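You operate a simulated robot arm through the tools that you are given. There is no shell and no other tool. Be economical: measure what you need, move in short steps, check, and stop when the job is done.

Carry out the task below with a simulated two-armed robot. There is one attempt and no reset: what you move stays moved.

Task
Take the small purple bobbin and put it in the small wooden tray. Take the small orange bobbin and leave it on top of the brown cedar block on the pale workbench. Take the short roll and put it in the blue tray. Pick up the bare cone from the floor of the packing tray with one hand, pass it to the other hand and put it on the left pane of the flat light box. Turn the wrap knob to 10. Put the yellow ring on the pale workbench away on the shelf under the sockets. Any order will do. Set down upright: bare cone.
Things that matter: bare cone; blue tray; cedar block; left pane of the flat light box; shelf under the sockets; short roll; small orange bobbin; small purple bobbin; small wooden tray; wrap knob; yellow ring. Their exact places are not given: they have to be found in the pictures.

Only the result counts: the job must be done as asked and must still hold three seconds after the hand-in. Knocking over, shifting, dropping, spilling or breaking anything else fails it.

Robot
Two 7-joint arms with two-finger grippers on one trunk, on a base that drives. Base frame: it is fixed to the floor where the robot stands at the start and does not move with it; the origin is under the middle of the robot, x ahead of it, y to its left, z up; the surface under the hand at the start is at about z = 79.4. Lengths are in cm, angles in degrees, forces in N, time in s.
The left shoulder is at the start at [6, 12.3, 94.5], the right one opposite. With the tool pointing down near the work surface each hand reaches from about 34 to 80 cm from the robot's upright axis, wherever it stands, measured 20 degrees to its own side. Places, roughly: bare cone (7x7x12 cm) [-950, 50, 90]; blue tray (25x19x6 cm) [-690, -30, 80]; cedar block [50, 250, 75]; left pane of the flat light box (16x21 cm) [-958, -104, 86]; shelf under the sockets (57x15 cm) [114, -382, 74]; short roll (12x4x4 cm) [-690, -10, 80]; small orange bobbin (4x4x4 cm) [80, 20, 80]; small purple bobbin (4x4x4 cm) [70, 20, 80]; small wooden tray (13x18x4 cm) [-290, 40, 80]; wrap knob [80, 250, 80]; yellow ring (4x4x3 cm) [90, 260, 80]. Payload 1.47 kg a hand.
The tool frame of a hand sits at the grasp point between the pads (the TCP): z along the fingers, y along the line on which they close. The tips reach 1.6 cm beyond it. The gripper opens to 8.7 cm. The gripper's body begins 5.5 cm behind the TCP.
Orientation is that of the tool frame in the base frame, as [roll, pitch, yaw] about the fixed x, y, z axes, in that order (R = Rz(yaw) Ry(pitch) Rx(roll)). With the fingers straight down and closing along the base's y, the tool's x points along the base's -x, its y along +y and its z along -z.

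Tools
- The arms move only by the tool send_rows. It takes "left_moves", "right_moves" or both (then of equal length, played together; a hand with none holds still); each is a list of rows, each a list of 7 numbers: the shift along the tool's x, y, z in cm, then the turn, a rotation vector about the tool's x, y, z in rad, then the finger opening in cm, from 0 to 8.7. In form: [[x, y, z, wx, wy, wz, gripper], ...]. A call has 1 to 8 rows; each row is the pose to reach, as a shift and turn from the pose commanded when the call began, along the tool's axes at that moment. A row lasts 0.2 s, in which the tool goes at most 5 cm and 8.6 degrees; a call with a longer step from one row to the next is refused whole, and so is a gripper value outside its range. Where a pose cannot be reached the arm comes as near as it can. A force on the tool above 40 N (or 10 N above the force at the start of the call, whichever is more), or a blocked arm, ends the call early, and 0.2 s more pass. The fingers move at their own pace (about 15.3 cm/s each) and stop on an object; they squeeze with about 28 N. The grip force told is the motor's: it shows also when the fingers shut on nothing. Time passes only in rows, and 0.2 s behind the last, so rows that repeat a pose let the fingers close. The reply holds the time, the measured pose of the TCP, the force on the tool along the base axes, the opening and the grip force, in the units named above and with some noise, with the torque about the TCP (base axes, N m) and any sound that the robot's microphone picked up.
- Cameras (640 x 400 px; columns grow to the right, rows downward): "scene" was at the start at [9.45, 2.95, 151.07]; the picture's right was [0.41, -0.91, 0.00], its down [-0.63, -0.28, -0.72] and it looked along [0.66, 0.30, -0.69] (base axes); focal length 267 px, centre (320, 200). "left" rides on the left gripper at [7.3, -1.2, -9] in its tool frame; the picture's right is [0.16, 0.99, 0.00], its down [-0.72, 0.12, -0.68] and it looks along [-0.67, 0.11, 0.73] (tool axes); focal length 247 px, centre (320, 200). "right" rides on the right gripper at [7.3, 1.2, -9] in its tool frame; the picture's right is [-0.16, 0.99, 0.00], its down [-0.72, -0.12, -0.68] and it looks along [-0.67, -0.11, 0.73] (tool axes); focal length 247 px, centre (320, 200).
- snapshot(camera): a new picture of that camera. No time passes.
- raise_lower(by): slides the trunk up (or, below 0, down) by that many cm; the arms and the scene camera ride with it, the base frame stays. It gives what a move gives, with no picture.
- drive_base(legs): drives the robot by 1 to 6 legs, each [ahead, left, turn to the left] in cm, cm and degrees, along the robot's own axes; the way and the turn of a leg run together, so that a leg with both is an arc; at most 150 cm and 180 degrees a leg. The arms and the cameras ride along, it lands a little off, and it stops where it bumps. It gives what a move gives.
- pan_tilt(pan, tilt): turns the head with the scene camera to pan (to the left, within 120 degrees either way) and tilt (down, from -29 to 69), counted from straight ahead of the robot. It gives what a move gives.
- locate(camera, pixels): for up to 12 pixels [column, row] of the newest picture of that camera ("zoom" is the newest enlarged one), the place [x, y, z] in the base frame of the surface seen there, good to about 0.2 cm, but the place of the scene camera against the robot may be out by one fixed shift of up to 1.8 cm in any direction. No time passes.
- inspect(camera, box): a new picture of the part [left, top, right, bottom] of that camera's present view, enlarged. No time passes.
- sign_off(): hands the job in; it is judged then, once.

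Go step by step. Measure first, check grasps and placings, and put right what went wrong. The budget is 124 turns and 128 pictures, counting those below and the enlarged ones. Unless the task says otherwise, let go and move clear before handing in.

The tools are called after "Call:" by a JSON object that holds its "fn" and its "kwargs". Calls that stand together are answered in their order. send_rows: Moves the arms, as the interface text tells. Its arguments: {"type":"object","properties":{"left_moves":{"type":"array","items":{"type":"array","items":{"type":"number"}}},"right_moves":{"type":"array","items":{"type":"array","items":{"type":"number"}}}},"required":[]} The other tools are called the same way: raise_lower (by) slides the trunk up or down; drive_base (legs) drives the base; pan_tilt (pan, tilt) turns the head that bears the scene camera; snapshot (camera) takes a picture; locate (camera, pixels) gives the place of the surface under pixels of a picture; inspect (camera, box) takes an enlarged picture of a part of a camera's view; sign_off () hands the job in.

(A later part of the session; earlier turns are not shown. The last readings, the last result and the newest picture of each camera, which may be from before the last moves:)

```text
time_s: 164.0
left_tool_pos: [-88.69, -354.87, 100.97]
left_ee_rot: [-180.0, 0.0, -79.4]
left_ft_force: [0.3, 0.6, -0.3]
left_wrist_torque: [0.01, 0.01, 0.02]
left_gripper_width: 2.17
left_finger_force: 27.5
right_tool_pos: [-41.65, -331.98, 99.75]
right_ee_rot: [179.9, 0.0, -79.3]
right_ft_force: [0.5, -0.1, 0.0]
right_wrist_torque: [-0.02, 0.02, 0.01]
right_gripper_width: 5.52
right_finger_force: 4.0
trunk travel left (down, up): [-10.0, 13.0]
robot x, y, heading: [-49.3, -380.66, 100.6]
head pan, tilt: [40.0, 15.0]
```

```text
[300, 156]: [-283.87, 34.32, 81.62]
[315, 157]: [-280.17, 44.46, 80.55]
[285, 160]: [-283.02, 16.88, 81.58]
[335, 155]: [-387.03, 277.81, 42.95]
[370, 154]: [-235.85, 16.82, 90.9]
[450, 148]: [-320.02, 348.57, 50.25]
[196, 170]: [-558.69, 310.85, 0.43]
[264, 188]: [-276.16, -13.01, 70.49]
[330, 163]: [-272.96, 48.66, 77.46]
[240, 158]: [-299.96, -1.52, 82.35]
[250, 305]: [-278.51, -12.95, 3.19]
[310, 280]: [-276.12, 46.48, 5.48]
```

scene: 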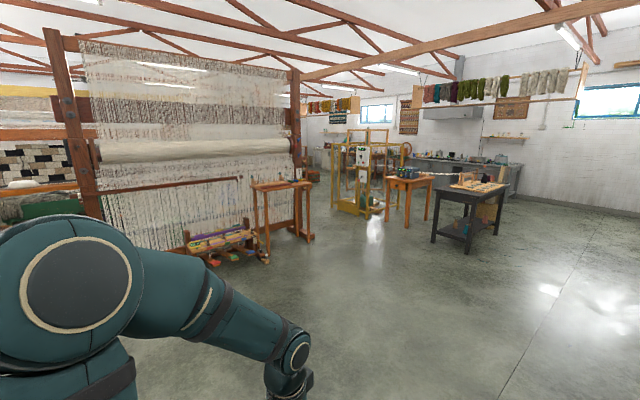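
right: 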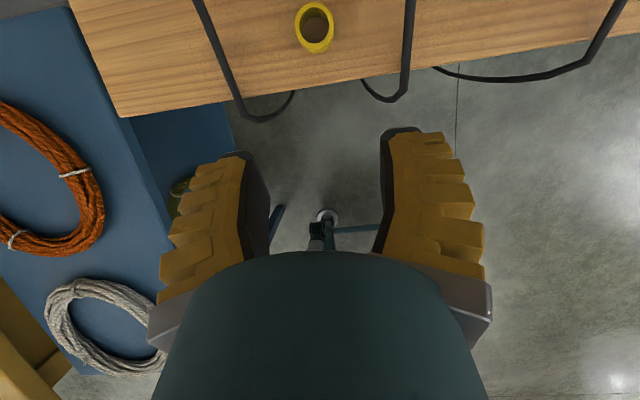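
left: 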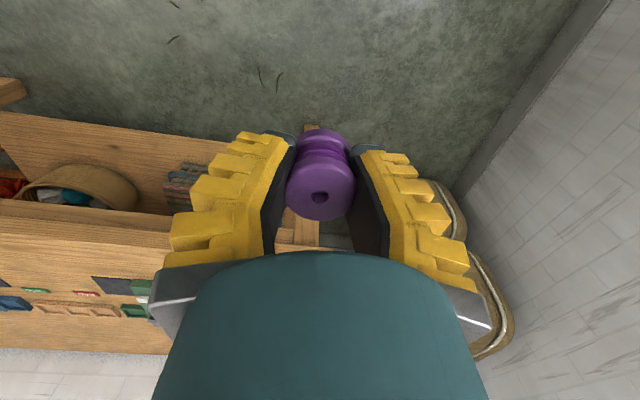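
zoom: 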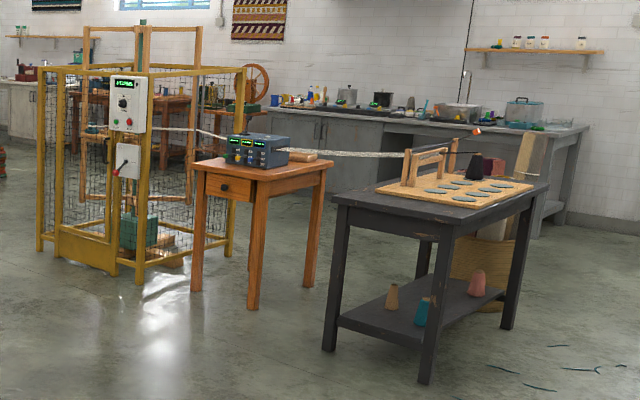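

The tray is near (-284,38) on the orange table, and the cord is along y≈16, so I'll approach from the +y side. I'll drive up the aisle to y≈150, turn to −x, and look.

Call:
{"fn": "drive_base", "kwargs": {"legs": [[0, 0, -10.6], [133, 0, 0], [133, 0, 0], [133, 0, 0], [133, 0, 0], [0, 0, 90]]}}

Call:
{"fn": "pan_tilt", "kwargs": {"pan": 10, "tilt": 20}}

Call:
{"fn": "snapshot", "kwargs": {"camera": "scene"}}

```text
time_s: 193.8
left_tool_pos: [-80.49, 114.16, 101.12]
left_ee_rot: [-180.0, 0.0, -0.2]
left_ft_force: [0.4, 0.1, 0.5]
left_wrist_torque: [0.04, 0.01, 0.03]
left_gripper_width: 2.18
left_finger_force: 28.0
right_tool_pos: [-94.08, 164.57, 99.74]
right_ee_rot: [180.0, 0.1, 0.0]
right_ft_force: [-0.1, 0.1, 0.0]
right_wrist_torque: [-0.05, 0.0, -0.01]
right_gripper_width: 5.54
right_finger_force: 3.7
trunk travel left (down, up): [-10.0, 13.0]
robot x, y, heading: [-48.46, 148.04, 180.1]
head pan, tilt: [40.0, 15.0]
```

```text
time_s: 194.8
left_tool_pos: [-80.42, 114.16, 101.13]
left_ee_rot: [180.0, 0.0, -0.3]
left_ft_force: [0.5, 0.5, -1.0]
left_wrist_torque: [-0.03, 0.02, 0.03]
left_gripper_width: 2.15
left_finger_force: 28.0
right_tool_pos: [-94.18, 164.68, 99.73]
right_ee_rot: [-179.9, 0.1, -0.1]
right_ft_force: [-0.5, 0.6, 0.0]
right_wrist_torque: [0.02, -0.01, -0.01]
right_gripper_width: 5.56
right_finger_force: 3.7
trunk travel left (down, up): [-10.0, 13.0]
robot x, y, heading: [-47.9, 148.11, 179.8]
head pan, tilt: [10.0, 20.0]
```

```text
78 pictures are left
```

scene: 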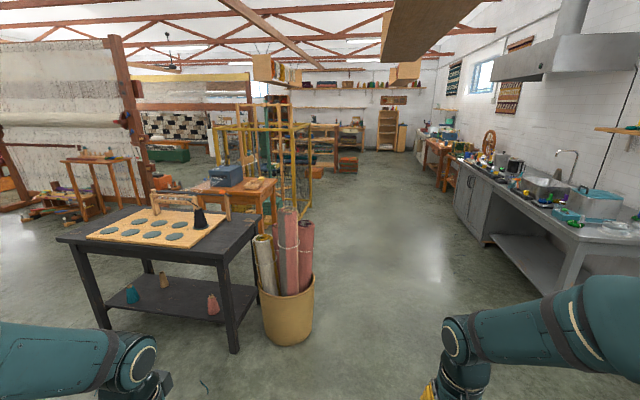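

Call:
{"fn": "locate", "kwargs": {"camera": "scene", "pixels": [[288, 340], [312, 295], [305, 220], [262, 187], [270, 180], [250, 183], [285, 235], [310, 178], [490, 240], [460, 215], [272, 240], [258, 190]]}}

Call:
{"fn": "inspect", "kwargs": {"camera": "scene", "box": [190, 130, 340, 220]}}

```text
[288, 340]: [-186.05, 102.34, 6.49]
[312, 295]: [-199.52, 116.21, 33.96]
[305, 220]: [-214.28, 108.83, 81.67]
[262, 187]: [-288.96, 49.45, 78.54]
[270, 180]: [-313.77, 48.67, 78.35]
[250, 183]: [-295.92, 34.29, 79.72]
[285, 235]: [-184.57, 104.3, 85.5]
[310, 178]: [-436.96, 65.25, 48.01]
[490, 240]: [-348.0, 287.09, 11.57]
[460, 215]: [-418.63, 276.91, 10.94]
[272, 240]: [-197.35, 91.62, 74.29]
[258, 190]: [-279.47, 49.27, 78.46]
```

```text
4.27 times, centred on (265, 175) of scene
```

zoom: 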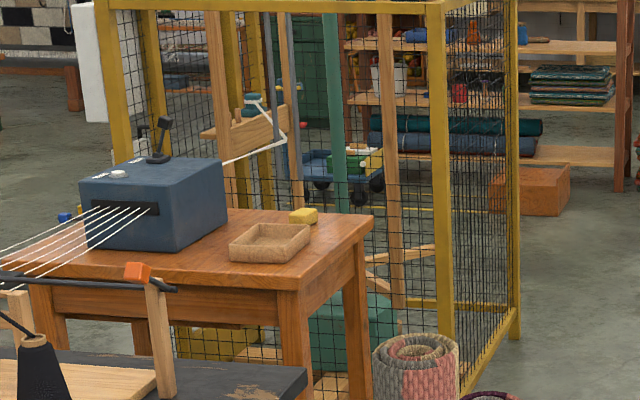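

Call:
{"fn": "locate", "kwargs": {"camera": "zoom", "pixels": [[270, 245], [232, 255], [300, 258], [250, 226], [308, 228], [303, 215], [515, 335], [465, 395], [370, 220], [295, 290], [280, 240], [255, 240]]}}

```text
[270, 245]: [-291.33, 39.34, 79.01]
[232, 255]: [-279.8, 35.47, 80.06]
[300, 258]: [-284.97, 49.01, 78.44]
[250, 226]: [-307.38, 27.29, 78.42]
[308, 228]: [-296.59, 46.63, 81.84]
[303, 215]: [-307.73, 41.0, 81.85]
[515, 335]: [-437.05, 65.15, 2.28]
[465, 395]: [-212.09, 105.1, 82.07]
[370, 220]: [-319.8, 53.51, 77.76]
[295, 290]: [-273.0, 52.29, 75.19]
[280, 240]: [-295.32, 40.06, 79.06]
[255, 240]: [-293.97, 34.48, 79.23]
```

The tray interior is centred near (-290,39), floor about 79, rim about 81.8. I'll swing wide of the roll basket, go to x≈-300, turn to face −y and approach.

Call:
{"fn": "drive_base", "kwargs": {"legs": [[0, -40, 0], [126, 0, 0], [126, 0, 0], [0, 0, 90], [72, 0, 0]]}}

Call:
{"fn": "pan_tilt", "kwargs": {"pan": 10, "tilt": 45}}

Call:
{"fn": "snapshot", "kwargs": {"camera": "scene"}}

Call:
{"fn": "snapshot", "kwargs": {"camera": "left"}}

```text
time_s: 218.1
left_tool_pos: [-264.92, 84.1, 101.21]
left_ee_rot: [180.0, -0.1, 89.8]
left_ft_force: [-0.9, 0.4, -1.0]
left_wrist_torque: [0.03, 0.01, -0.03]
left_gripper_width: 2.18
left_finger_force: 27.9
right_tool_pos: [-315.51, 70.32, 99.74]
right_ee_rot: [179.9, -0.1, 89.9]
right_ft_force: [0.6, -0.7, -0.1]
right_wrist_torque: [0.03, 0.04, 0.01]
right_gripper_width: 5.52
right_finger_force: 3.7
trunk travel left (down, up): [-10.0, 13.0]
robot x, y, heading: [-298.93, 116.76, -90.1]
head pan, tilt: [10.0, 20.0]
```

```text
time_s: 219.0
left_tool_pos: [-264.95, 83.99, 101.04]
left_ee_rot: [179.9, 0.0, 89.8]
left_ft_force: [-0.2, -0.1, -0.2]
left_wrist_torque: [0.0, 0.02, -0.03]
left_gripper_width: 2.12
left_finger_force: 28.1
right_tool_pos: [-315.29, 70.45, 99.91]
right_ee_rot: [-179.9, 0.0, 89.8]
right_ft_force: [0.4, 0.3, 0.6]
right_wrist_torque: [-0.02, 0.02, -0.02]
right_gripper_width: 5.53
right_finger_force: 3.9
trunk travel left (down, up): [-10.0, 13.0]
robot x, y, heading: [-298.59, 116.43, -90.2]
head pan, tilt: [10.0, 45.0]
```

```text
76 pictures are left
```

scene: 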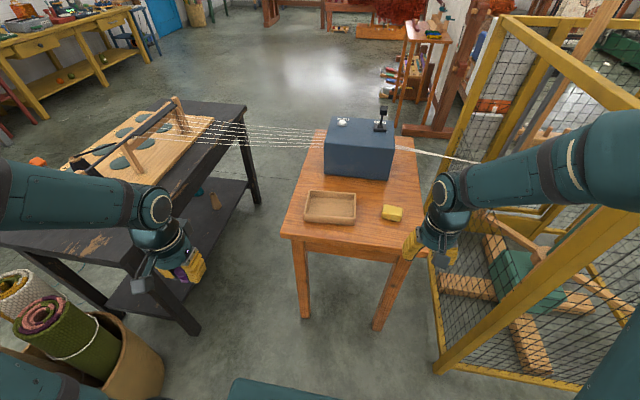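

```text
75 pictures are left
```

left: 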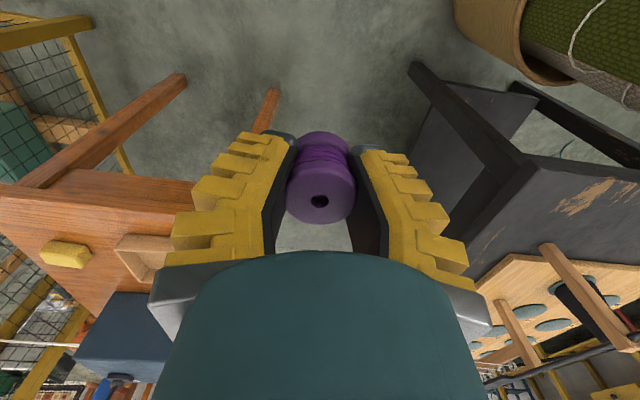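

The tray is visible in the scene at (331,207) and in the left view at (140,258). I'll locate it with both, along with the bobbin.

Call:
{"fn": "locate", "kwargs": {"camera": "left", "pixels": [[118, 240], [150, 262], [170, 238], [135, 278], [320, 212], [140, 250], [168, 268]]}}

Call:
{"fn": "locate", "kwargs": {"camera": "scene", "pixels": [[331, 207], [307, 195], [353, 195], [355, 221], [305, 219], [331, 220], [331, 194], [300, 240]]}}

```text
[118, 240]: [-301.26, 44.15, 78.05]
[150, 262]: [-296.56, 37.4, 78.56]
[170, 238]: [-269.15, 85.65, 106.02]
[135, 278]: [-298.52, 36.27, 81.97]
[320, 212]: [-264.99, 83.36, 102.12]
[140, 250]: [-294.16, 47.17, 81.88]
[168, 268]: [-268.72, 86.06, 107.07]
```

```text
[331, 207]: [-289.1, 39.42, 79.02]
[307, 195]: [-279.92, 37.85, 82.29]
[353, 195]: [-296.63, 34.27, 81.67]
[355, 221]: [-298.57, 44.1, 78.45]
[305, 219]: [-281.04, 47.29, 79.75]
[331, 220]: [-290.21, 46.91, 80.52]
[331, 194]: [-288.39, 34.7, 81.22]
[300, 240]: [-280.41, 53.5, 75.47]
```

The tray centre is (-289.5, 41), floor about 78.6, rim 82. I'll drive 15 cm closer and bring the left hand over it.

Call:
{"fn": "drive_base", "kwargs": {"legs": [[15, 0, 0]]}}

Call:
{"fn": "send_rows", "kwargs": {"left_moves": [[-2, -1.5, 0, 0, 0, 0, 0], [-5, -4.5, 0, 0, 0, 0, 0], [-8.3, -7.5, 0, 0, 0, 0, 0], [-11.6, -10.5, 0, 0, 0, 0, 0], [-15, -13.5, 0, 0, 0, 0, 0], [-18.4, -16.7, 0, 0, 0, 0, 0], [-21.8, -19.9, 0, 0, 0, 0, 0], [-24.5, -22.5, 0, 0, 0, 0, 0]]}}

Call:
{"fn": "snapshot", "kwargs": {"camera": "left"}}

```text
time_s: 220.4
left_tool_pos: [-264.9, 69.06, 101.02]
left_ee_rot: [-180.0, 0.0, 90.1]
left_ft_force: [-0.2, -0.2, 0.0]
left_wrist_torque: [0.01, -0.01, 0.01]
left_gripper_width: 2.15
left_finger_force: 28.0
right_tool_pos: [-315.38, 55.21, 99.75]
right_ee_rot: [180.0, -0.1, 90.0]
right_ft_force: [0.9, -0.4, -0.3]
right_wrist_torque: [0.04, 0.02, -0.03]
right_gripper_width: 5.52
right_finger_force: 3.5
trunk travel left (down, up): [-10.0, 13.0]
robot x, y, heading: [-298.77, 101.53, -90.0]
head pan, tilt: [10.0, 45.0]
```

```text
time_s: 222.2
left_tool_pos: [-287.47, 44.35, 100.96]
left_ee_rot: [-180.0, -0.1, 90.1]
left_ft_force: [-0.4, 0.3, 0.4]
left_wrist_torque: [0.0, 0.01, 0.0]
left_gripper_width: 2.14
left_finger_force: 27.8
right_tool_pos: [-315.49, 55.16, 99.67]
right_ee_rot: [179.9, -0.1, 90.2]
right_ft_force: [0.4, -0.5, -0.2]
right_wrist_torque: [0.0, -0.03, 0.0]
right_gripper_width: 5.53
right_finger_force: 3.9
trunk travel left (down, up): [-10.0, 13.0]
robot x, y, heading: [-298.99, 101.63, -90.0]
head pan, tilt: [10.0, 45.0]
```

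```text
74 pictures are left
```

left: 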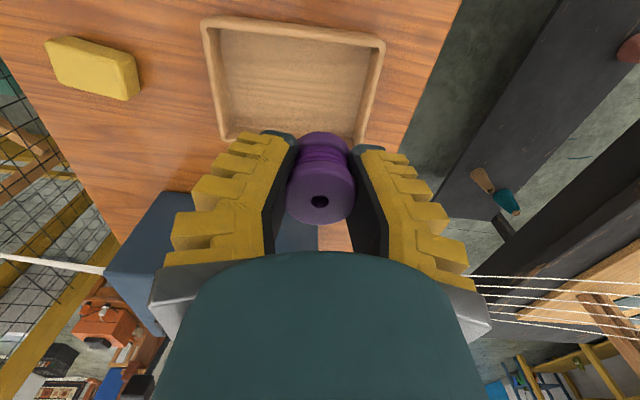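

Call:
{"fn": "locate", "kwargs": {"camera": "left", "pixels": [[207, 22], [384, 42], [228, 132], [362, 140], [290, 80], [320, 212], [300, 60], [310, 120]]}}

```text
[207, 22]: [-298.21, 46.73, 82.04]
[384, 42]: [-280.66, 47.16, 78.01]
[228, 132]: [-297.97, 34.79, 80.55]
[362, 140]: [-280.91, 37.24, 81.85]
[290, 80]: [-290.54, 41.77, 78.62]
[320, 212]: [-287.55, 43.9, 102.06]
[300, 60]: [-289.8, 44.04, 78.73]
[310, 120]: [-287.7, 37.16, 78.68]
```

The tray centre is (-289.3, 41.1). I'll centre and lower to 82.4, then slowly to contact.

Call:
{"fn": "send_rows", "kwargs": {"left_moves": [[-1.5, -1, 1.5, 0, 0, 0, 0], [-3.1, -1.9, 4.5, 0, 0, 0, 0], [-3.1, -1.9, 8.5, 0, 0, 0, 0], [-3.1, -1.9, 12.5, 0, 0, 0, 0], [-3.1, -1.9, 16, 0, 0, 0, 0], [-3.1, -1.9, 18.5, 0, 0, 0, 0], [-3.1, -1.9, 19.5, 0, 0, 0, 0], [-3.1, -1.9, 19.5, 0, 0, 0, 0]]}}

Call:
{"fn": "send_rows", "kwargs": {"left_moves": [[0, 0, 0.3, 0, 0, 0, 0], [0, 0, 0.5, 0, 0, 0, 0], [0, 0, 0.65, 0, 0, 0, 0], [0, 0, 0.65, 0, 0, 0, 0]]}}

```text
time_s: 224.0
left_tool_pos: [-289.1, 41.38, 81.68]
left_ee_rot: [179.9, 0.0, 90.0]
left_ft_force: [0.6, 0.0, -0.3]
left_wrist_torque: [0.01, 0.01, -0.01]
left_gripper_width: 2.14
left_finger_force: 28.0
right_tool_pos: [-315.26, 55.27, 99.78]
right_ee_rot: [180.0, 0.0, 90.0]
right_ft_force: [0.1, 0.3, -0.2]
right_wrist_torque: [0.03, 0.02, -0.02]
right_gripper_width: 5.52
right_finger_force: 4.0
trunk travel left (down, up): [-10.0, 13.0]
robot x, y, heading: [-299.0, 101.37, -90.0]
head pan, tilt: [10.0, 45.0]
```

```text
time_s: 225.0
left_tool_pos: [-289.33, 41.62, 81.03]
left_ee_rot: [180.0, 0.0, 89.9]
left_ft_force: [0.8, -0.1, -0.6]
left_wrist_torque: [-0.04, 0.03, 0.0]
left_gripper_width: 2.15
left_finger_force: 27.6
right_tool_pos: [-315.25, 55.18, 99.68]
right_ee_rot: [-180.0, 0.0, 90.1]
right_ft_force: [-0.1, 0.7, -0.2]
right_wrist_torque: [-0.02, -0.01, -0.01]
right_gripper_width: 5.51
right_finger_force: 4.0
trunk travel left (down, up): [-10.0, 13.0]
robot x, y, heading: [-298.75, 101.47, -90.0]
head pan, tilt: [10.0, 45.0]
```

No contact yet, so I'll lower in small steps.

Call:
{"fn": "send_rows", "kwargs": {"left_moves": [[0, 0, 0.15, 0, 0, 0, 0], [0, 0, 0.3, 0, 0, 0, 0], [0, 0, 0.42, 0, 0, 0, 0], [0, 0, 0.42, 0, 0, 0, 0]]}}

Call:
{"fn": "snapshot", "kwargs": {"camera": "left"}}

```text
time_s: 226.0
left_tool_pos: [-289.28, 41.52, 80.7]
left_ee_rot: [-180.0, 0.1, 90.1]
left_ft_force: [0.6, 0.3, 13.3]
left_wrist_torque: [0.04, 0.01, 0.02]
left_gripper_width: 2.18
left_finger_force: 27.9
right_tool_pos: [-315.36, 55.27, 99.85]
right_ee_rot: [179.9, 0.0, 90.1]
right_ft_force: [-0.6, -0.3, -0.1]
right_wrist_torque: [0.01, 0.02, 0.03]
right_gripper_width: 5.54
right_finger_force: 3.6
trunk travel left (down, up): [-10.0, 13.0]
robot x, y, heading: [-298.93, 101.23, -89.8]
head pan, tilt: [10.0, 45.0]
```

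```text
73 pictures are left
```

left: 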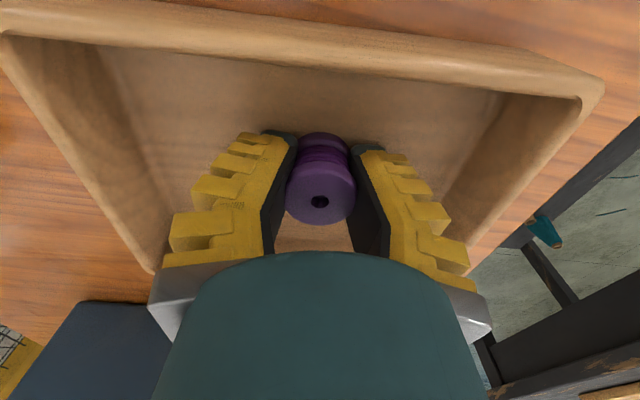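

Contact at 13 N inside the tray. I'll release, rise, and retract.

Call:
{"fn": "send_rows", "kwargs": {"left_moves": [[0, 0, -0.1, 0, 0, 0, 3], [0, 0, -0.1, 0, 0, 0, 5], [0, 0, -0.1, 0, 0, 0, 5], [0, 0, -3, 0, 0, 0, 5], [0, 0, -7, 0, 0, 0, 5], [0, 0, -12, 0, 0, 0, 5], [0, 0, -16, 0, 0, 0, 5], [2, 2, -20, 0, 0, 0, 5]]}}

Call:
{"fn": "snapshot", "kwargs": {"camera": "left"}}

Call:
{"fn": "pan_tilt", "kwargs": {"pan": -90, "tilt": 15}}

Call:
{"fn": "snapshot", "kwargs": {"camera": "scene"}}

```text
time_s: 227.8
left_tool_pos: [-287.34, 43.65, 100.59]
left_ee_rot: [179.9, 0.0, 90.0]
left_ft_force: [0.2, 0.5, 0.0]
left_wrist_torque: [-0.02, 0.03, 0.01]
left_gripper_width: 5.53
left_finger_force: 3.6
right_tool_pos: [-315.19, 55.37, 99.82]
right_ee_rot: [180.0, 0.1, 90.2]
right_ft_force: [0.2, 0.2, -0.2]
right_wrist_torque: [-0.05, -0.01, 0.02]
right_gripper_width: 5.54
right_finger_force: 3.4
trunk travel left (down, up): [-10.0, 13.0]
robot x, y, heading: [-298.83, 101.7, -90.1]
head pan, tilt: [10.0, 45.0]
```

```text
72 pictures are left
```

left: 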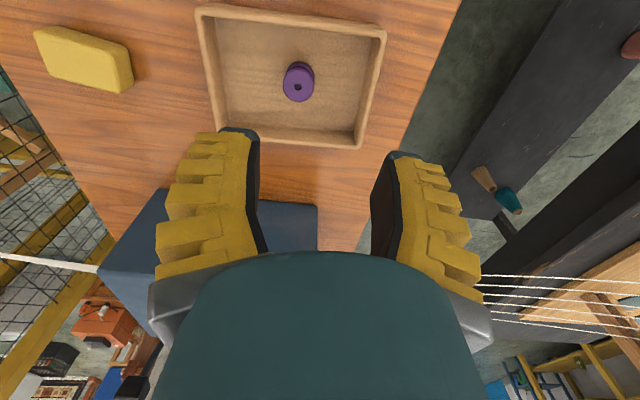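

```text
time_s: 229.6
left_tool_pos: [-287.45, 43.54, 100.45]
left_ee_rot: [180.0, 0.0, 90.0]
left_ft_force: [0.8, 0.2, -0.4]
left_wrist_torque: [-0.01, 0.0, 0.01]
left_gripper_width: 5.53
left_finger_force: 4.0
right_tool_pos: [-315.38, 55.34, 99.75]
right_ee_rot: [-180.0, 0.1, 90.1]
right_ft_force: [-0.4, 0.3, 0.4]
right_wrist_torque: [0.0, 0.02, -0.01]
right_gripper_width: 5.53
right_finger_force: 3.5
trunk travel left (down, up): [-10.0, 13.0]
robot x, y, heading: [-298.96, 101.81, -90.2]
head pan, tilt: [-90.0, 15.0]
```

```text
71 pictures are left
```

scene: 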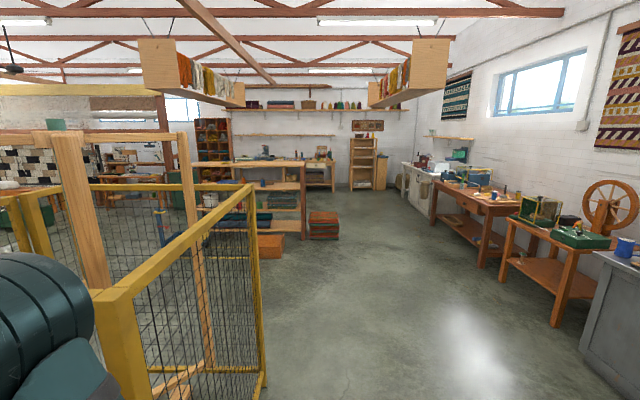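

Purple sits upright in the tray at (298,82). I'll retract the left hand, back off, turn to −x and drive toward x≈-550 down the clear aisle.

Call:
{"fn": "send_rows", "kwargs": {"left_moves": [[3, 2, 0, 0, 0, 0, 5], [6.5, 4, 0, 0, 0, 0, 5], [10, 6, 0, 0, 0, 0, 5], [13, 8, 0, 0, 0, 0, 5], [16, 10, 0, 0, 0, 0, 5]]}}

Call:
{"fn": "drive_base", "kwargs": {"legs": [[-60, 0, 0], [0, 0, -90], [125, 0, 0], [115, 0, 0]]}}

Call:
{"fn": "pan_tilt", "kwargs": {"pan": 25, "tilt": 20}}

Call:
{"fn": "snapshot", "kwargs": {"camera": "scene"}}

```text
time_s: 230.8
left_tool_pos: [-277.41, 59.63, 100.38]
left_ee_rot: [-180.0, 0.0, 89.9]
left_ft_force: [0.4, -0.1, 0.1]
left_wrist_torque: [-0.01, 0.06, 0.0]
left_gripper_width: 5.53
left_finger_force: 3.6
right_tool_pos: [-315.15, 55.4, 99.73]
right_ee_rot: [-179.9, 0.0, 90.1]
right_ft_force: [-0.2, 0.0, 0.4]
right_wrist_torque: [-0.02, 0.0, -0.03]
right_gripper_width: 5.51
right_finger_force: 4.2
trunk travel left (down, up): [-10.0, 13.0]
robot x, y, heading: [-298.65, 101.71, -89.9]
head pan, tilt: [-90.0, 15.0]
```

```text
time_s: 249.2
left_tool_pos: [-578.17, 145.6, 100.3]
left_ee_rot: [-179.9, -0.1, -1.3]
left_ft_force: [0.1, -0.7, -0.8]
left_wrist_torque: [0.03, -0.03, 0.0]
left_gripper_width: 5.52
left_finger_force: 4.2
right_tool_pos: [-581.66, 183.84, 99.81]
right_ee_rot: [180.0, -0.1, -1.3]
right_ft_force: [-1.3, 0.7, 0.0]
right_wrist_torque: [-0.02, 0.04, 0.0]
right_gripper_width: 5.53
right_finger_force: 3.8
trunk travel left (down, up): [-10.0, 13.0]
robot x, y, heading: [-535.76, 165.92, 178.6]
head pan, tilt: [-90.0, 15.0]
```

```text
time_s: 251.2
left_tool_pos: [-578.26, 145.66, 100.37]
left_ee_rot: [180.0, -0.1, -1.3]
left_ft_force: [-0.2, -0.2, 0.0]
left_wrist_torque: [0.02, 0.0, -0.04]
left_gripper_width: 5.54
left_finger_force: 4.2
right_tool_pos: [-581.55, 183.71, 99.79]
right_ee_rot: [-180.0, 0.1, -1.2]
right_ft_force: [1.3, -0.6, 0.1]
right_wrist_torque: [0.01, -0.02, 0.03]
right_gripper_width: 5.53
right_finger_force: 3.7
trunk travel left (down, up): [-10.0, 13.0]
robot x, y, heading: [-535.62, 166.31, 178.7]
head pan, tilt: [25.0, 20.0]
```

```text
70 pictures are left
```

scene: 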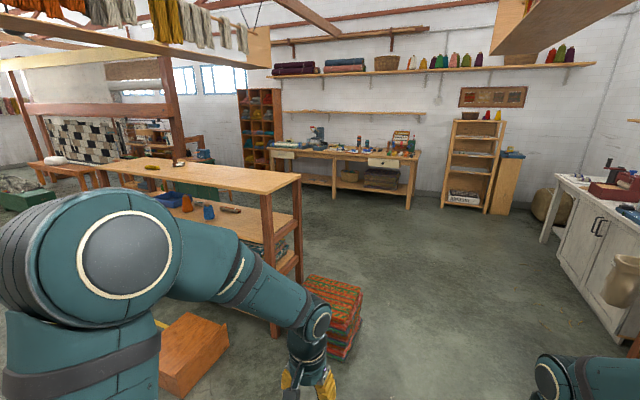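

The rack's middle shelf holds a blue tray at (168,198), cones, and a brown roll at (230,210), under a higher shelf. I'll enlarge and locate.

Call:
{"fn": "inspect", "kwargs": {"camera": "scene", "box": [100, 140, 340, 340]}}

Call:
{"fn": "locate", "kwargs": {"camera": "scene", "pixels": [[168, 198], [230, 210], [225, 210], [299, 178], [270, 192], [240, 190], [300, 270], [276, 330], [335, 285], [190, 330], [268, 225], [295, 220]]}}

```text
2.00 times, centred on (220, 240) of scene
```

zoom: 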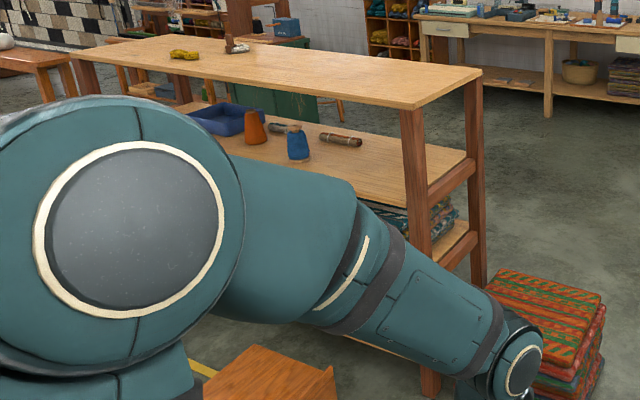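

```text
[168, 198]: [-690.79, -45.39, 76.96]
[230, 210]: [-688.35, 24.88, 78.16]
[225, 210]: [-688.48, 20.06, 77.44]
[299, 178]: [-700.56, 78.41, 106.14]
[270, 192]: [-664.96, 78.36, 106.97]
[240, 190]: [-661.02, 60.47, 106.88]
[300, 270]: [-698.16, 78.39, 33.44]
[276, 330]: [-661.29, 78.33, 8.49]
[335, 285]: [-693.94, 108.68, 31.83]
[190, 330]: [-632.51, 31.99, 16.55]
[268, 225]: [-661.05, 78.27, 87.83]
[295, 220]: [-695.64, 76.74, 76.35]
```

The rack spans x -661 to -702, its shelf is at z≈76.5 with the top shelf at z≈107, and the objects are at x≈-689, so the −x side is closer. I'll check the free floor behind it.

Call:
{"fn": "locate", "kwargs": {"camera": "scene", "pixels": [[440, 205], [408, 207], [338, 195], [355, 180], [275, 165], [350, 235], [420, 240], [345, 350], [540, 240], [500, 215], [360, 150], [135, 150]]}}

```text
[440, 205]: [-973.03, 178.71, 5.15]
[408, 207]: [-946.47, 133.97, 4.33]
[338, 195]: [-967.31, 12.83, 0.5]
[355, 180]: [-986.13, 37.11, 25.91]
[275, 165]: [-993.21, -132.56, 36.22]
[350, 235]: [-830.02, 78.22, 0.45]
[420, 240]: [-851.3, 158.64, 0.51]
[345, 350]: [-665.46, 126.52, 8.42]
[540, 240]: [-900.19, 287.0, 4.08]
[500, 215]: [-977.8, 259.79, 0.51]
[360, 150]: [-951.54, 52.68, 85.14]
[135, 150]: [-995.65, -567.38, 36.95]
```

The floor is clear from x=-702 to about -940. I'll go around the rack's end to about (-790, 5) and face it from behind (heading +x).

Call:
{"fn": "drive_base", "kwargs": {"legs": [[60, -16, 1.3], [100, 0, 0], [95, 0, 0], [0, 0, 90], [120, 0, 0], [57, 0, 90]]}}

Call:
{"fn": "pan_tilt", "kwargs": {"pan": 0, "tilt": 30}}

Call:
{"fn": "snapshot", "kwargs": {"camera": "scene"}}

```text
time_s: 277.0
left_tool_pos: [-711.37, 43.3, 100.37]
left_ee_rot: [180.0, 0.0, 176.8]
left_ft_force: [-1.0, -0.8, 0.0]
left_wrist_torque: [-0.01, 0.01, -0.01]
left_gripper_width: 5.52
left_finger_force: 3.9
right_tool_pos: [-709.74, 4.79, 99.78]
right_ee_rot: [-179.8, -1.0, 176.6]
right_ft_force: [-6.1, 0.1, 3.3]
right_wrist_torque: [0.03, -0.66, 0.08]
right_gripper_width: 5.52
right_finger_force: 3.4
trunk travel left (down, up): [-10.0, 13.0]
robot x, y, heading: [-754.28, 23.86, -3.0]
head pan, tilt: [25.0, 20.0]
stopped in leg 6: the force on the tool passed its limit at 105 N (the readings are from after the stop); the commanded pose is now the measured one
```

```text
time_s: 277.9
left_tool_pos: [-711.44, 43.45, 100.3]
left_ee_rot: [-180.0, -0.1, 176.9]
left_ft_force: [-0.2, -0.2, 0.0]
left_wrist_torque: [0.0, 0.0, -0.01]
left_gripper_width: 5.53
left_finger_force: 3.9
right_tool_pos: [-709.72, 4.76, 99.74]
right_ee_rot: [-179.8, -1.0, 176.7]
right_ft_force: [-7.6, 0.6, 1.2]
right_wrist_torque: [-0.02, -0.75, 0.13]
right_gripper_width: 5.54
right_finger_force: 3.6
trunk travel left (down, up): [-10.0, 13.0]
robot x, y, heading: [-754.24, 24.0, -3.0]
head pan, tilt: [0.0, 30.0]
```

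```text
68 pictures are left
```

scene: 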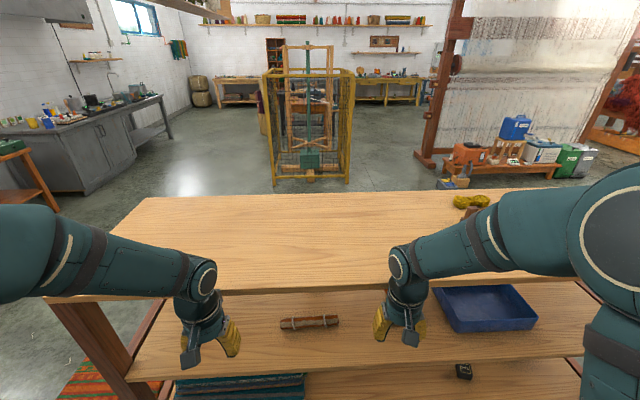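

The final arc cut in and the right hand bumped the top shelf edge. I'll back straight off and check the shelf items.

Call:
{"fn": "drive_base", "kwargs": {"legs": [[-35, 0, 0], [0, 0, 3]]}}

Call:
{"fn": "pan_tilt", "kwargs": {"pan": -10, "tilt": 35}}

Call:
{"fn": "snapshot", "kwargs": {"camera": "scene"}}

Call:
{"fn": "inspect", "kwargs": {"camera": "scene", "box": [230, 180, 500, 330]}}

```text
time_s: 280.5
left_tool_pos: [-747.31, 47.75, 100.27]
left_ee_rot: [-180.0, 0.0, -179.8]
left_ft_force: [0.1, -0.5, -0.5]
left_wrist_torque: [-0.02, 0.0, -0.03]
left_gripper_width: 5.54
left_finger_force: 3.9
right_tool_pos: [-743.44, 9.25, 99.58]
right_ee_rot: [-179.8, -1.0, 179.8]
right_ft_force: [0.5, 0.5, 0.1]
right_wrist_torque: [0.0, -0.05, 0.01]
right_gripper_width: 5.52
right_finger_force: 3.9
trunk travel left (down, up): [-10.0, 13.0]
robot x, y, heading: [-789.19, 25.91, 0.4]
head pan, tilt: [0.0, 30.0]
```

```text
time_s: 281.3
left_tool_pos: [-747.37, 47.57, 100.2]
left_ee_rot: [-179.9, -0.1, -179.9]
left_ft_force: [-0.2, -1.1, -0.5]
left_wrist_torque: [0.0, 0.01, 0.0]
left_gripper_width: 5.52
left_finger_force: 3.7
right_tool_pos: [-743.43, 9.21, 99.58]
right_ee_rot: [-179.8, -1.1, 179.8]
right_ft_force: [0.1, -0.3, 0.7]
right_wrist_torque: [0.03, 0.0, 0.01]
right_gripper_width: 5.54
right_finger_force: 3.8
trunk travel left (down, up): [-10.0, 13.0]
robot x, y, heading: [-789.49, 25.78, 0.3]
head pan, tilt: [-10.0, 35.0]
```

```text
67 pictures are left
```

scene: 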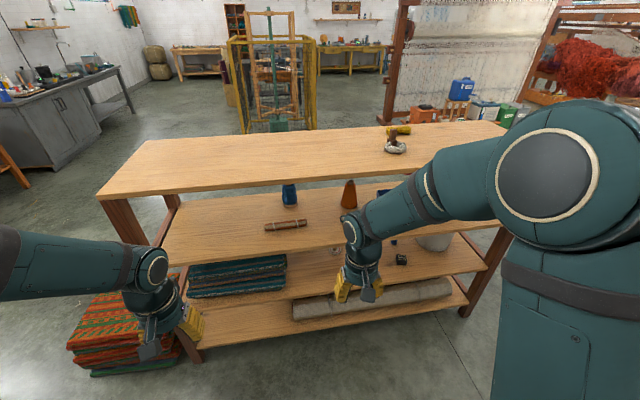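

```text
2.37 times, centred on (365, 255) of scene
```

zoom: 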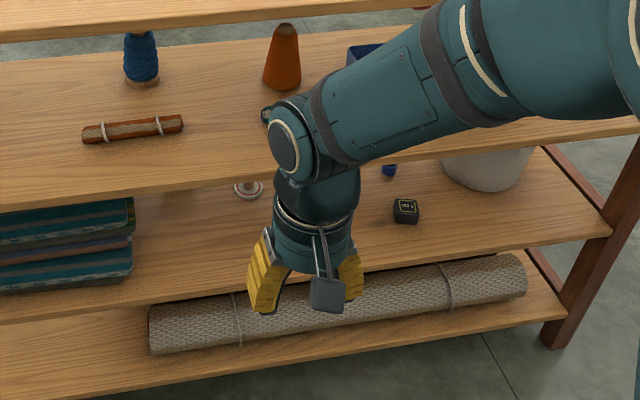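

The cones still stand. The brown roll lies along y, and another roll end peeks out at zoom (267,115), hidden by my arm. I'll shift right 35 cm to see.

Call:
{"fn": "drive_base", "kwargs": {"legs": [[0, -38, 0]]}}

Call:
{"fn": "pan_tilt", "kwargs": {"pan": 3, "tilt": 35}}

Call:
{"fn": "snapshot", "kwargs": {"camera": "scene"}}

Call:
{"fn": "inspect", "kwargs": {"camera": "scene", "box": [200, 170, 450, 310]}}

```text
time_s: 285.1
left_tool_pos: [-747.16, 9.95, 100.22]
left_ee_rot: [180.0, -0.1, -179.6]
left_ft_force: [0.2, 0.3, 0.9]
left_wrist_torque: [0.01, -0.01, -0.03]
left_gripper_width: 5.52
left_finger_force: 4.0
right_tool_pos: [-743.11, -28.33, 99.69]
right_ee_rot: [-179.8, -1.0, -179.8]
right_ft_force: [-0.5, -0.4, -0.1]
right_wrist_torque: [-0.03, 0.01, 0.0]
right_gripper_width: 5.51
right_finger_force: 4.2
trunk travel left (down, up): [-10.0, 13.0]
robot x, y, heading: [-789.04, -11.79, 0.3]
head pan, tilt: [-10.0, 35.0]
```

```text
time_s: 285.9
left_tool_pos: [-747.14, 10.25, 100.18]
left_ee_rot: [-180.0, 0.0, -179.5]
left_ft_force: [-0.3, 0.4, 0.2]
left_wrist_torque: [-0.02, 0.01, -0.01]
left_gripper_width: 5.51
left_finger_force: 3.6
right_tool_pos: [-743.12, -28.46, 99.65]
right_ee_rot: [-179.9, -1.0, -179.7]
right_ft_force: [0.2, 0.4, 0.3]
right_wrist_torque: [0.02, 0.0, -0.01]
right_gripper_width: 5.52
right_finger_force: 4.0
trunk travel left (down, up): [-10.0, 13.0]
robot x, y, heading: [-789.13, -11.84, 0.3]
head pan, tilt: [3.0, 35.0]
```

```text
65 pictures are left
```

scene: 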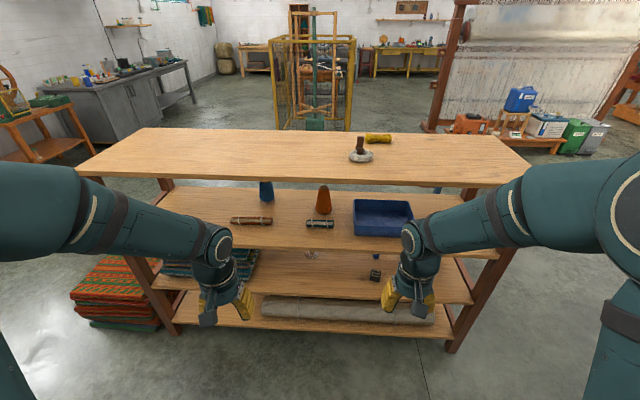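

```text
2.56 times, centred on (325, 240) of scene
```

zoom: 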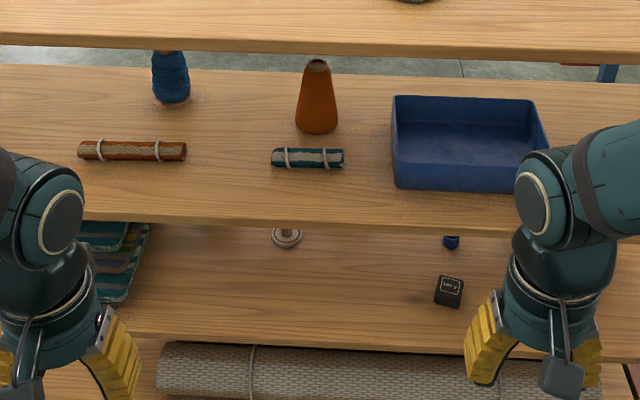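

The shorter teal-grey roll at zoom (308,158) is the short roll, lying along y. I'll locate it, the blue tray, the shelf edges and the cone.

Call:
{"fn": "locate", "kwargs": {"camera": "zoom", "pixels": [[308, 155], [276, 158], [341, 157], [308, 170], [308, 222], [398, 100], [545, 140], [400, 185], [465, 140], [317, 130], [317, 65], [320, 52]]}}

```text
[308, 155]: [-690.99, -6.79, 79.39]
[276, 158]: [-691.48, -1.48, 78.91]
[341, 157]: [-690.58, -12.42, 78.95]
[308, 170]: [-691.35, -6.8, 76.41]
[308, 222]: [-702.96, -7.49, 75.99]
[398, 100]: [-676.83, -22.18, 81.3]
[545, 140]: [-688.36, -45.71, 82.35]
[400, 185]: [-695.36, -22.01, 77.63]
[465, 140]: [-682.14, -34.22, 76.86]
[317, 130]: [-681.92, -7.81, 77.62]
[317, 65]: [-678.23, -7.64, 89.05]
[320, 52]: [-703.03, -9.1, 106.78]
```

I need to know how tall my hand is, to see whether it fits under the top shelf (z≈104). I'll measure the wrist in the same picture.

Call:
{"fn": "locate", "kwargs": {"camera": "zoom", "pixels": [[550, 205], [530, 175], [550, 265], [540, 300], [620, 180], [560, 375], [490, 345], [560, 340], [320, 48], [300, 20]]}}

Call:
{"fn": "locate", "kwargs": {"camera": "scene", "pixels": [[480, 235], [520, 210], [570, 180], [600, 230], [320, 178], [320, 186], [360, 155], [415, 235]]}}

```text
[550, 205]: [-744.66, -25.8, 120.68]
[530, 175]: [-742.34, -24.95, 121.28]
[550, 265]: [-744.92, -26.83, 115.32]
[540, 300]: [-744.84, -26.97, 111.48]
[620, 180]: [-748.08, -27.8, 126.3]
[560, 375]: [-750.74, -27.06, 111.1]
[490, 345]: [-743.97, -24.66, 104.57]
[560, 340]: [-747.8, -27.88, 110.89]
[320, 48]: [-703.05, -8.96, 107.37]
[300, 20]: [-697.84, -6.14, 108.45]
```

```text
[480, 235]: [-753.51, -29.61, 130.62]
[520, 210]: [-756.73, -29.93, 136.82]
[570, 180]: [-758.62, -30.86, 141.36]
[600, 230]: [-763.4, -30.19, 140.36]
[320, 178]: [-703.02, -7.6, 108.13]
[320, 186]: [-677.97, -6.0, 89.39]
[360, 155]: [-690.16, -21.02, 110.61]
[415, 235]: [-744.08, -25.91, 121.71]
```

The wrist joint sits about 21 cm above the TCP, so a vertical hand would hit the top shelf (underside about 104). My plan is to turn the right hand so it closes along x and lean it 60° sideways, with fingers toward +y and the wrist low. I'll then enter, lift and place using the base and trunk. First I'll back off and form that posture.

Call:
{"fn": "drive_base", "kwargs": {"legs": [[-16, 0, 0]]}}

Call:
{"fn": "send_rows", "kwargs": {"right_moves": [[0, 0, 0, 0, 0, 0.14, 5], [0, 0, 0, 0, 0, 0.28, 5], [0, 0, 0, 0, 0, 0.42, 5], [0, 0, 0, 0, 0, 0.56, 5], [0, 0, 0, 0, 0, 0.7, 5], [0, 0, 0, 0, 0, 0.84, 5], [0, 0, 0, 0, 0, 0.98, 5], [0, 0, 0, 0, 0, 1.12, 5]]}}

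Call:
{"fn": "send_rows", "kwargs": {"right_moves": [[0, 0, 0, 0, 0, 0.14, 5], [0, 0, 0, 0, 0, 0.28, 5], [0, 0, 0, 0, 0, 0.42, 5], [0, 0, 0, 0, 0, 0.451, 5]]}}

Call:
{"fn": "send_rows", "kwargs": {"right_moves": [[2.3, 3.3, 1.9, 0, 0.13, 0, 5], [4.6, 6.6, 3.8, 0, 0.26, 0, 5], [6.9, 9.9, 5.7, 0, 0.39, 0, 5], [9.2, 13.2, 7.6, 0, 0.52, 0, 5], [11.5, 16.5, 9.5, 0, 0.65, 0, 5], [13.8, 19.8, 11.4, 0, 0.78, 0, 5], [16.1, 23.1, 13.3, 0, 0.91, 0, 5], [18.6, 26.5, 15.7, 0, 1.047, 0, 5]]}}

Call:
{"fn": "snapshot", "kwargs": {"camera": "scene"}}

```text
time_s: 287.3
left_tool_pos: [-762.81, 9.92, 100.3]
left_ee_rot: [179.9, 0.0, -179.6]
left_ft_force: [-0.9, -0.4, 0.2]
left_wrist_torque: [0.0, -0.04, -0.02]
left_gripper_width: 5.54
left_finger_force: 3.5
right_tool_pos: [-758.95, -28.48, 99.68]
right_ee_rot: [-179.8, -1.0, -179.8]
right_ft_force: [0.2, 0.5, 0.5]
right_wrist_torque: [0.0, -0.03, 0.0]
right_gripper_width: 5.51
right_finger_force: 3.7
trunk travel left (down, up): [-10.0, 13.0]
robot x, y, heading: [-804.98, -12.0, 0.6]
head pan, tilt: [3.0, 35.0]
```

```text
time_s: 289.1
left_tool_pos: [-762.85, 10.05, 100.25]
left_ee_rot: [180.0, -0.1, -179.5]
left_ft_force: [0.7, 0.7, 0.8]
left_wrist_torque: [0.0, 0.01, -0.01]
left_gripper_width: 5.51
left_finger_force: 3.9
right_tool_pos: [-758.77, -28.52, 99.6]
right_ee_rot: [-179.0, -0.3, 115.9]
right_ft_force: [0.4, -0.5, 0.1]
right_wrist_torque: [-0.02, 0.04, 0.0]
right_gripper_width: 5.56
right_finger_force: 3.2
trunk travel left (down, up): [-10.0, 13.0]
robot x, y, heading: [-804.48, -11.81, 0.6]
head pan, tilt: [3.0, 35.0]
```

```text
time_s: 290.1
left_tool_pos: [-762.93, 9.89, 100.13]
left_ee_rot: [180.0, 0.0, -179.5]
left_ft_force: [0.4, 0.1, 0.7]
left_wrist_torque: [-0.06, -0.01, 0.0]
left_gripper_width: 5.51
left_finger_force: 3.7
right_tool_pos: [-758.71, -28.47, 99.65]
right_ee_rot: [-179.0, 0.2, 90.2]
right_ft_force: [-0.5, 0.2, 0.0]
right_wrist_torque: [0.02, -0.02, -0.01]
right_gripper_width: 5.52
right_finger_force: 4.1
trunk travel left (down, up): [-10.0, 13.0]
robot x, y, heading: [-804.42, -12.02, 0.4]
head pan, tilt: [3.0, 35.0]
```

```text
time_s: 291.9
left_tool_pos: [-762.75, 9.92, 100.22]
left_ee_rot: [180.0, -0.1, -179.5]
left_ft_force: [-0.4, -1.3, -0.7]
left_wrist_torque: [0.0, -0.03, -0.03]
left_gripper_width: 5.49
left_finger_force: 4.1
right_tool_pos: [-732.46, -9.73, 83.32]
right_ee_rot: [-177.8, -59.9, 88.3]
right_ft_force: [1.0, 0.5, 0.3]
right_wrist_torque: [-0.01, 0.02, 0.04]
right_gripper_width: 5.54
right_finger_force: 3.9
trunk travel left (down, up): [-10.0, 13.0]
robot x, y, heading: [-804.43, -11.9, 0.4]
head pan, tilt: [3.0, 35.0]
```

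```text
63 pictures are left
```

scene: 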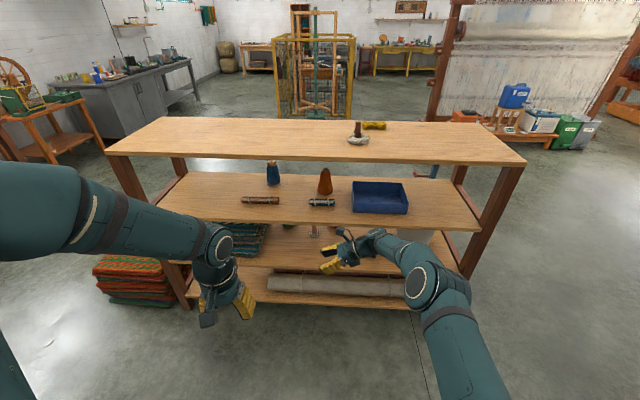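

The posture is formed, and the roll, tray and cones are all visible. I'll check the arm's heights and re-measure the roll and tray.

Call:
{"fn": "locate", "kwargs": {"camera": "scene", "pixels": [[378, 233], [390, 245], [410, 265], [425, 275], [345, 238], [445, 320], [321, 201], [311, 201], [333, 204], [380, 205], [325, 180], [355, 210]]}}

Call:
{"fn": "snapshot", "kwargs": {"camera": "right"}}

```text
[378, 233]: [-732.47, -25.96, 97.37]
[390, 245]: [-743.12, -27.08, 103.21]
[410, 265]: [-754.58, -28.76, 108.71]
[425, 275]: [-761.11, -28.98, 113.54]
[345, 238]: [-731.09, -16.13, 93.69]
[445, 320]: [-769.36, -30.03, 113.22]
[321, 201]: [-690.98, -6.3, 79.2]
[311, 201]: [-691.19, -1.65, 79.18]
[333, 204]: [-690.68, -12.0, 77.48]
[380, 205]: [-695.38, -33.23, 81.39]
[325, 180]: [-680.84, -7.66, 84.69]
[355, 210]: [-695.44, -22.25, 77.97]
```

```text
62 pictures are left
```

right: 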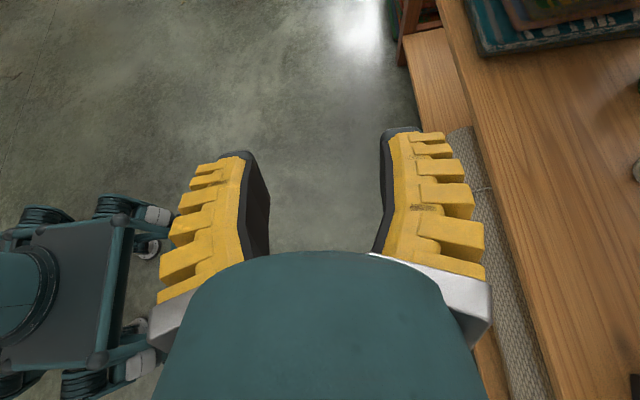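

The forearm top is about 20 above the TCP at the shelf edge, which is too tall once lifted. I'll lower the trunk 10 while raising the hand, and stretch a bit more to flatten the forearm.

Call:
{"fn": "send_rows", "kwargs": {"right_moves": [[1.3, 0.75, -0.75, 0, 0, 0, 5], [2.6, 1.5, -1.5, 0, 0, 0, 5], [3.9, 2.25, -2.25, 0, 0, 0, 5], [5.2, 3, -3, 0, 0, 0, 5]]}}

Call:
{"fn": "raise_lower", "kwargs": {"by": -10}}

Call:
{"fn": "snapshot", "kwargs": {"camera": "scene"}}

```text
time_s: 292.9
left_tool_pos: [-762.66, 9.95, 100.22]
left_ee_rot: [-180.0, -0.1, -179.5]
left_ft_force: [0.1, 0.3, -0.4]
left_wrist_torque: [-0.01, -0.03, 0.0]
left_gripper_width: 5.52
left_finger_force: 4.3
right_tool_pos: [-729.58, -9.73, 89.16]
right_ee_rot: [-177.7, -59.7, 88.3]
right_ft_force: [-0.6, 0.5, 0.9]
right_wrist_torque: [0.0, 0.01, -0.02]
right_gripper_width: 5.52
right_finger_force: 3.7
trunk travel left (down, up): [-10.0, 13.0]
robot x, y, heading: [-804.38, -12.05, 0.4]
head pan, tilt: [3.0, 35.0]
```

```text
time_s: 294.2
left_tool_pos: [-762.96, 9.92, 90.35]
left_ee_rot: [-179.9, 0.0, -179.5]
left_ft_force: [0.3, -0.8, -0.9]
left_wrist_torque: [0.02, 0.01, -0.02]
left_gripper_width: 5.52
left_finger_force: 3.9
right_tool_pos: [-729.64, -9.83, 79.3]
right_ee_rot: [-178.0, -59.8, 88.5]
right_ft_force: [0.1, 0.7, -0.6]
right_wrist_torque: [0.02, -0.01, 0.01]
right_gripper_width: 5.52
right_finger_force: 3.9
trunk travel left (down, up): [0.0, 23.0]
robot x, y, heading: [-804.59, -12.18, 0.3]
head pan, tilt: [3.0, 35.0]
```

```text
61 pictures are left
```

scene: 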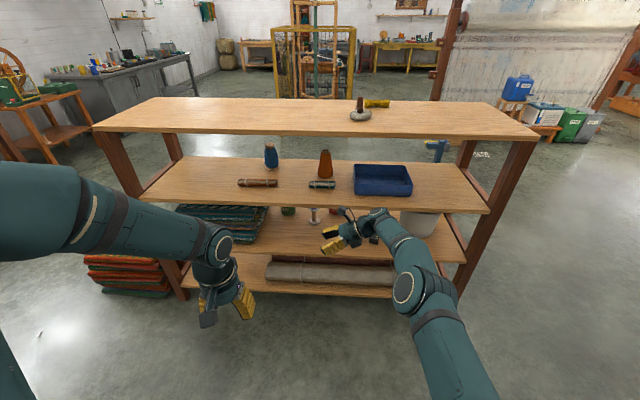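

Call:
{"fn": "locate", "kwargs": {"camera": "scene", "pixels": [[378, 214], [390, 228], [400, 245], [407, 262], [425, 300], [410, 280], [350, 222], [322, 183], [312, 183], [333, 185], [383, 170], [327, 136]]}}

```text
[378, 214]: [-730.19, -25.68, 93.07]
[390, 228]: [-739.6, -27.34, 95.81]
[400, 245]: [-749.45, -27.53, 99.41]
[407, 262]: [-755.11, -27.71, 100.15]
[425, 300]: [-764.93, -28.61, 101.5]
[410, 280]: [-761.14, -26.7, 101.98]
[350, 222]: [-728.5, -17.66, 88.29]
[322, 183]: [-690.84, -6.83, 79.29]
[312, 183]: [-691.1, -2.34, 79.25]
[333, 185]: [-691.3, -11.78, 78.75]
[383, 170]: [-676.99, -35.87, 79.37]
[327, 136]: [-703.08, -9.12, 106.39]
```

The forearm is flatter now, about +16 at 10 cm back and +20 at 20 cm. I'll stretch 1.5 more, raise the trunk 6.5, and drive partway in, then look with the right camera.

Call:
{"fn": "send_rows", "kwargs": {"right_moves": [[0, 0.8, 0, 0, 0, 0, 5], [0, 1.5, 0, 0, 0, 0, 5]]}}

Call:
{"fn": "raise_lower", "kwargs": {"by": 6.5}}

Call:
{"fn": "drive_base", "kwargs": {"legs": [[27, 2.7, -0.3]]}}

Call:
{"fn": "snapshot", "kwargs": {"camera": "right"}}

Call:
{"fn": "snapshot", "kwargs": {"camera": "scene"}}

```text
time_s: 294.8
left_tool_pos: [-762.73, 9.93, 90.23]
left_ee_rot: [180.0, -0.1, -179.5]
left_ft_force: [0.6, 0.1, 0.3]
left_wrist_torque: [-0.03, 0.05, 0.01]
left_gripper_width: 5.52
left_finger_force: 4.1
right_tool_pos: [-729.41, -9.89, 79.29]
right_ee_rot: [-177.9, -59.7, 88.4]
right_ft_force: [0.6, 0.4, -0.6]
right_wrist_torque: [0.0, 0.04, 0.02]
right_gripper_width: 5.51
right_finger_force: 4.0
right hand out of reach, approached as far as the arm can: row 1, 2
trunk travel left (down, up): [0.0, 23.0]
robot x, y, heading: [-804.63, -12.04, 0.2]
head pan, tilt: [3.0, 35.0]
```

```text
time_s: 295.9
left_tool_pos: [-762.78, 9.99, 96.83]
left_ee_rot: [-180.0, 0.0, -179.5]
left_ft_force: [-0.2, -0.3, 0.0]
left_wrist_torque: [-0.01, 0.02, -0.01]
left_gripper_width: 5.53
left_finger_force: 3.8
right_tool_pos: [-729.31, -9.86, 85.69]
right_ee_rot: [-177.9, -59.8, 88.4]
right_ft_force: [-0.6, 0.3, -0.2]
right_wrist_torque: [0.02, 0.03, -0.01]
right_gripper_width: 5.53
right_finger_force: 3.6
trunk travel left (down, up): [-6.5, 16.5]
robot x, y, heading: [-804.71, -12.06, 0.3]
head pan, tilt: [3.0, 35.0]
```

```text
time_s: 297.8
left_tool_pos: [-735.63, 12.82, 96.67]
left_ee_rot: [-180.0, 0.1, -179.7]
left_ft_force: [0.8, -0.1, -0.2]
left_wrist_torque: [0.01, 0.03, -0.01]
left_gripper_width: 5.53
left_finger_force: 3.9
right_tool_pos: [-702.33, -7.22, 85.76]
right_ee_rot: [-177.8, -59.8, 88.2]
right_ft_force: [0.3, 0.8, -0.4]
right_wrist_torque: [0.04, -0.01, 0.01]
right_gripper_width: 5.54
right_finger_force: 3.3
trunk travel left (down, up): [-6.5, 16.5]
robot x, y, heading: [-777.86, -9.34, 0.1]
head pan, tilt: [3.0, 35.0]
```

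```text
60 pictures are left
```

right: 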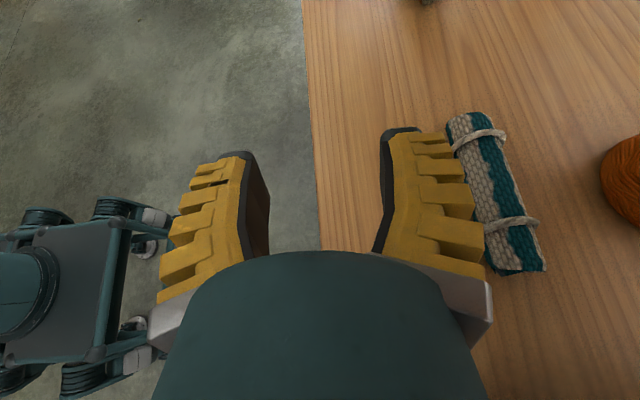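

```text
59 pictures are left
```

scene: 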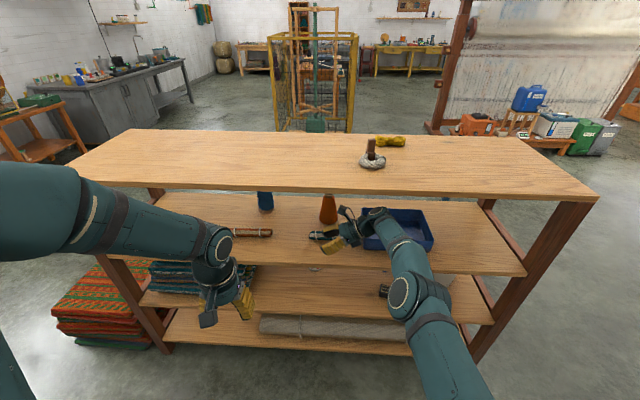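

The roll is seen clearly by the right camera. I'll locate it and the shelf surface.

Call:
{"fn": "locate", "kwargs": {"camera": "right", "pixels": [[470, 120], [495, 190], [520, 262], [505, 185], [485, 190], [420, 100], [330, 200], [500, 120], [610, 190]]}}

```text
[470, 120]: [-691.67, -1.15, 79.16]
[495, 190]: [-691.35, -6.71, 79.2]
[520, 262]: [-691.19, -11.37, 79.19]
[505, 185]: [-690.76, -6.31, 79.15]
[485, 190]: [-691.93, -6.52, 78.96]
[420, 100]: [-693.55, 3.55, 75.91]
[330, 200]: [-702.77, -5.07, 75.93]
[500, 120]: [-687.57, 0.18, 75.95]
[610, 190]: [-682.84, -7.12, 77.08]
```

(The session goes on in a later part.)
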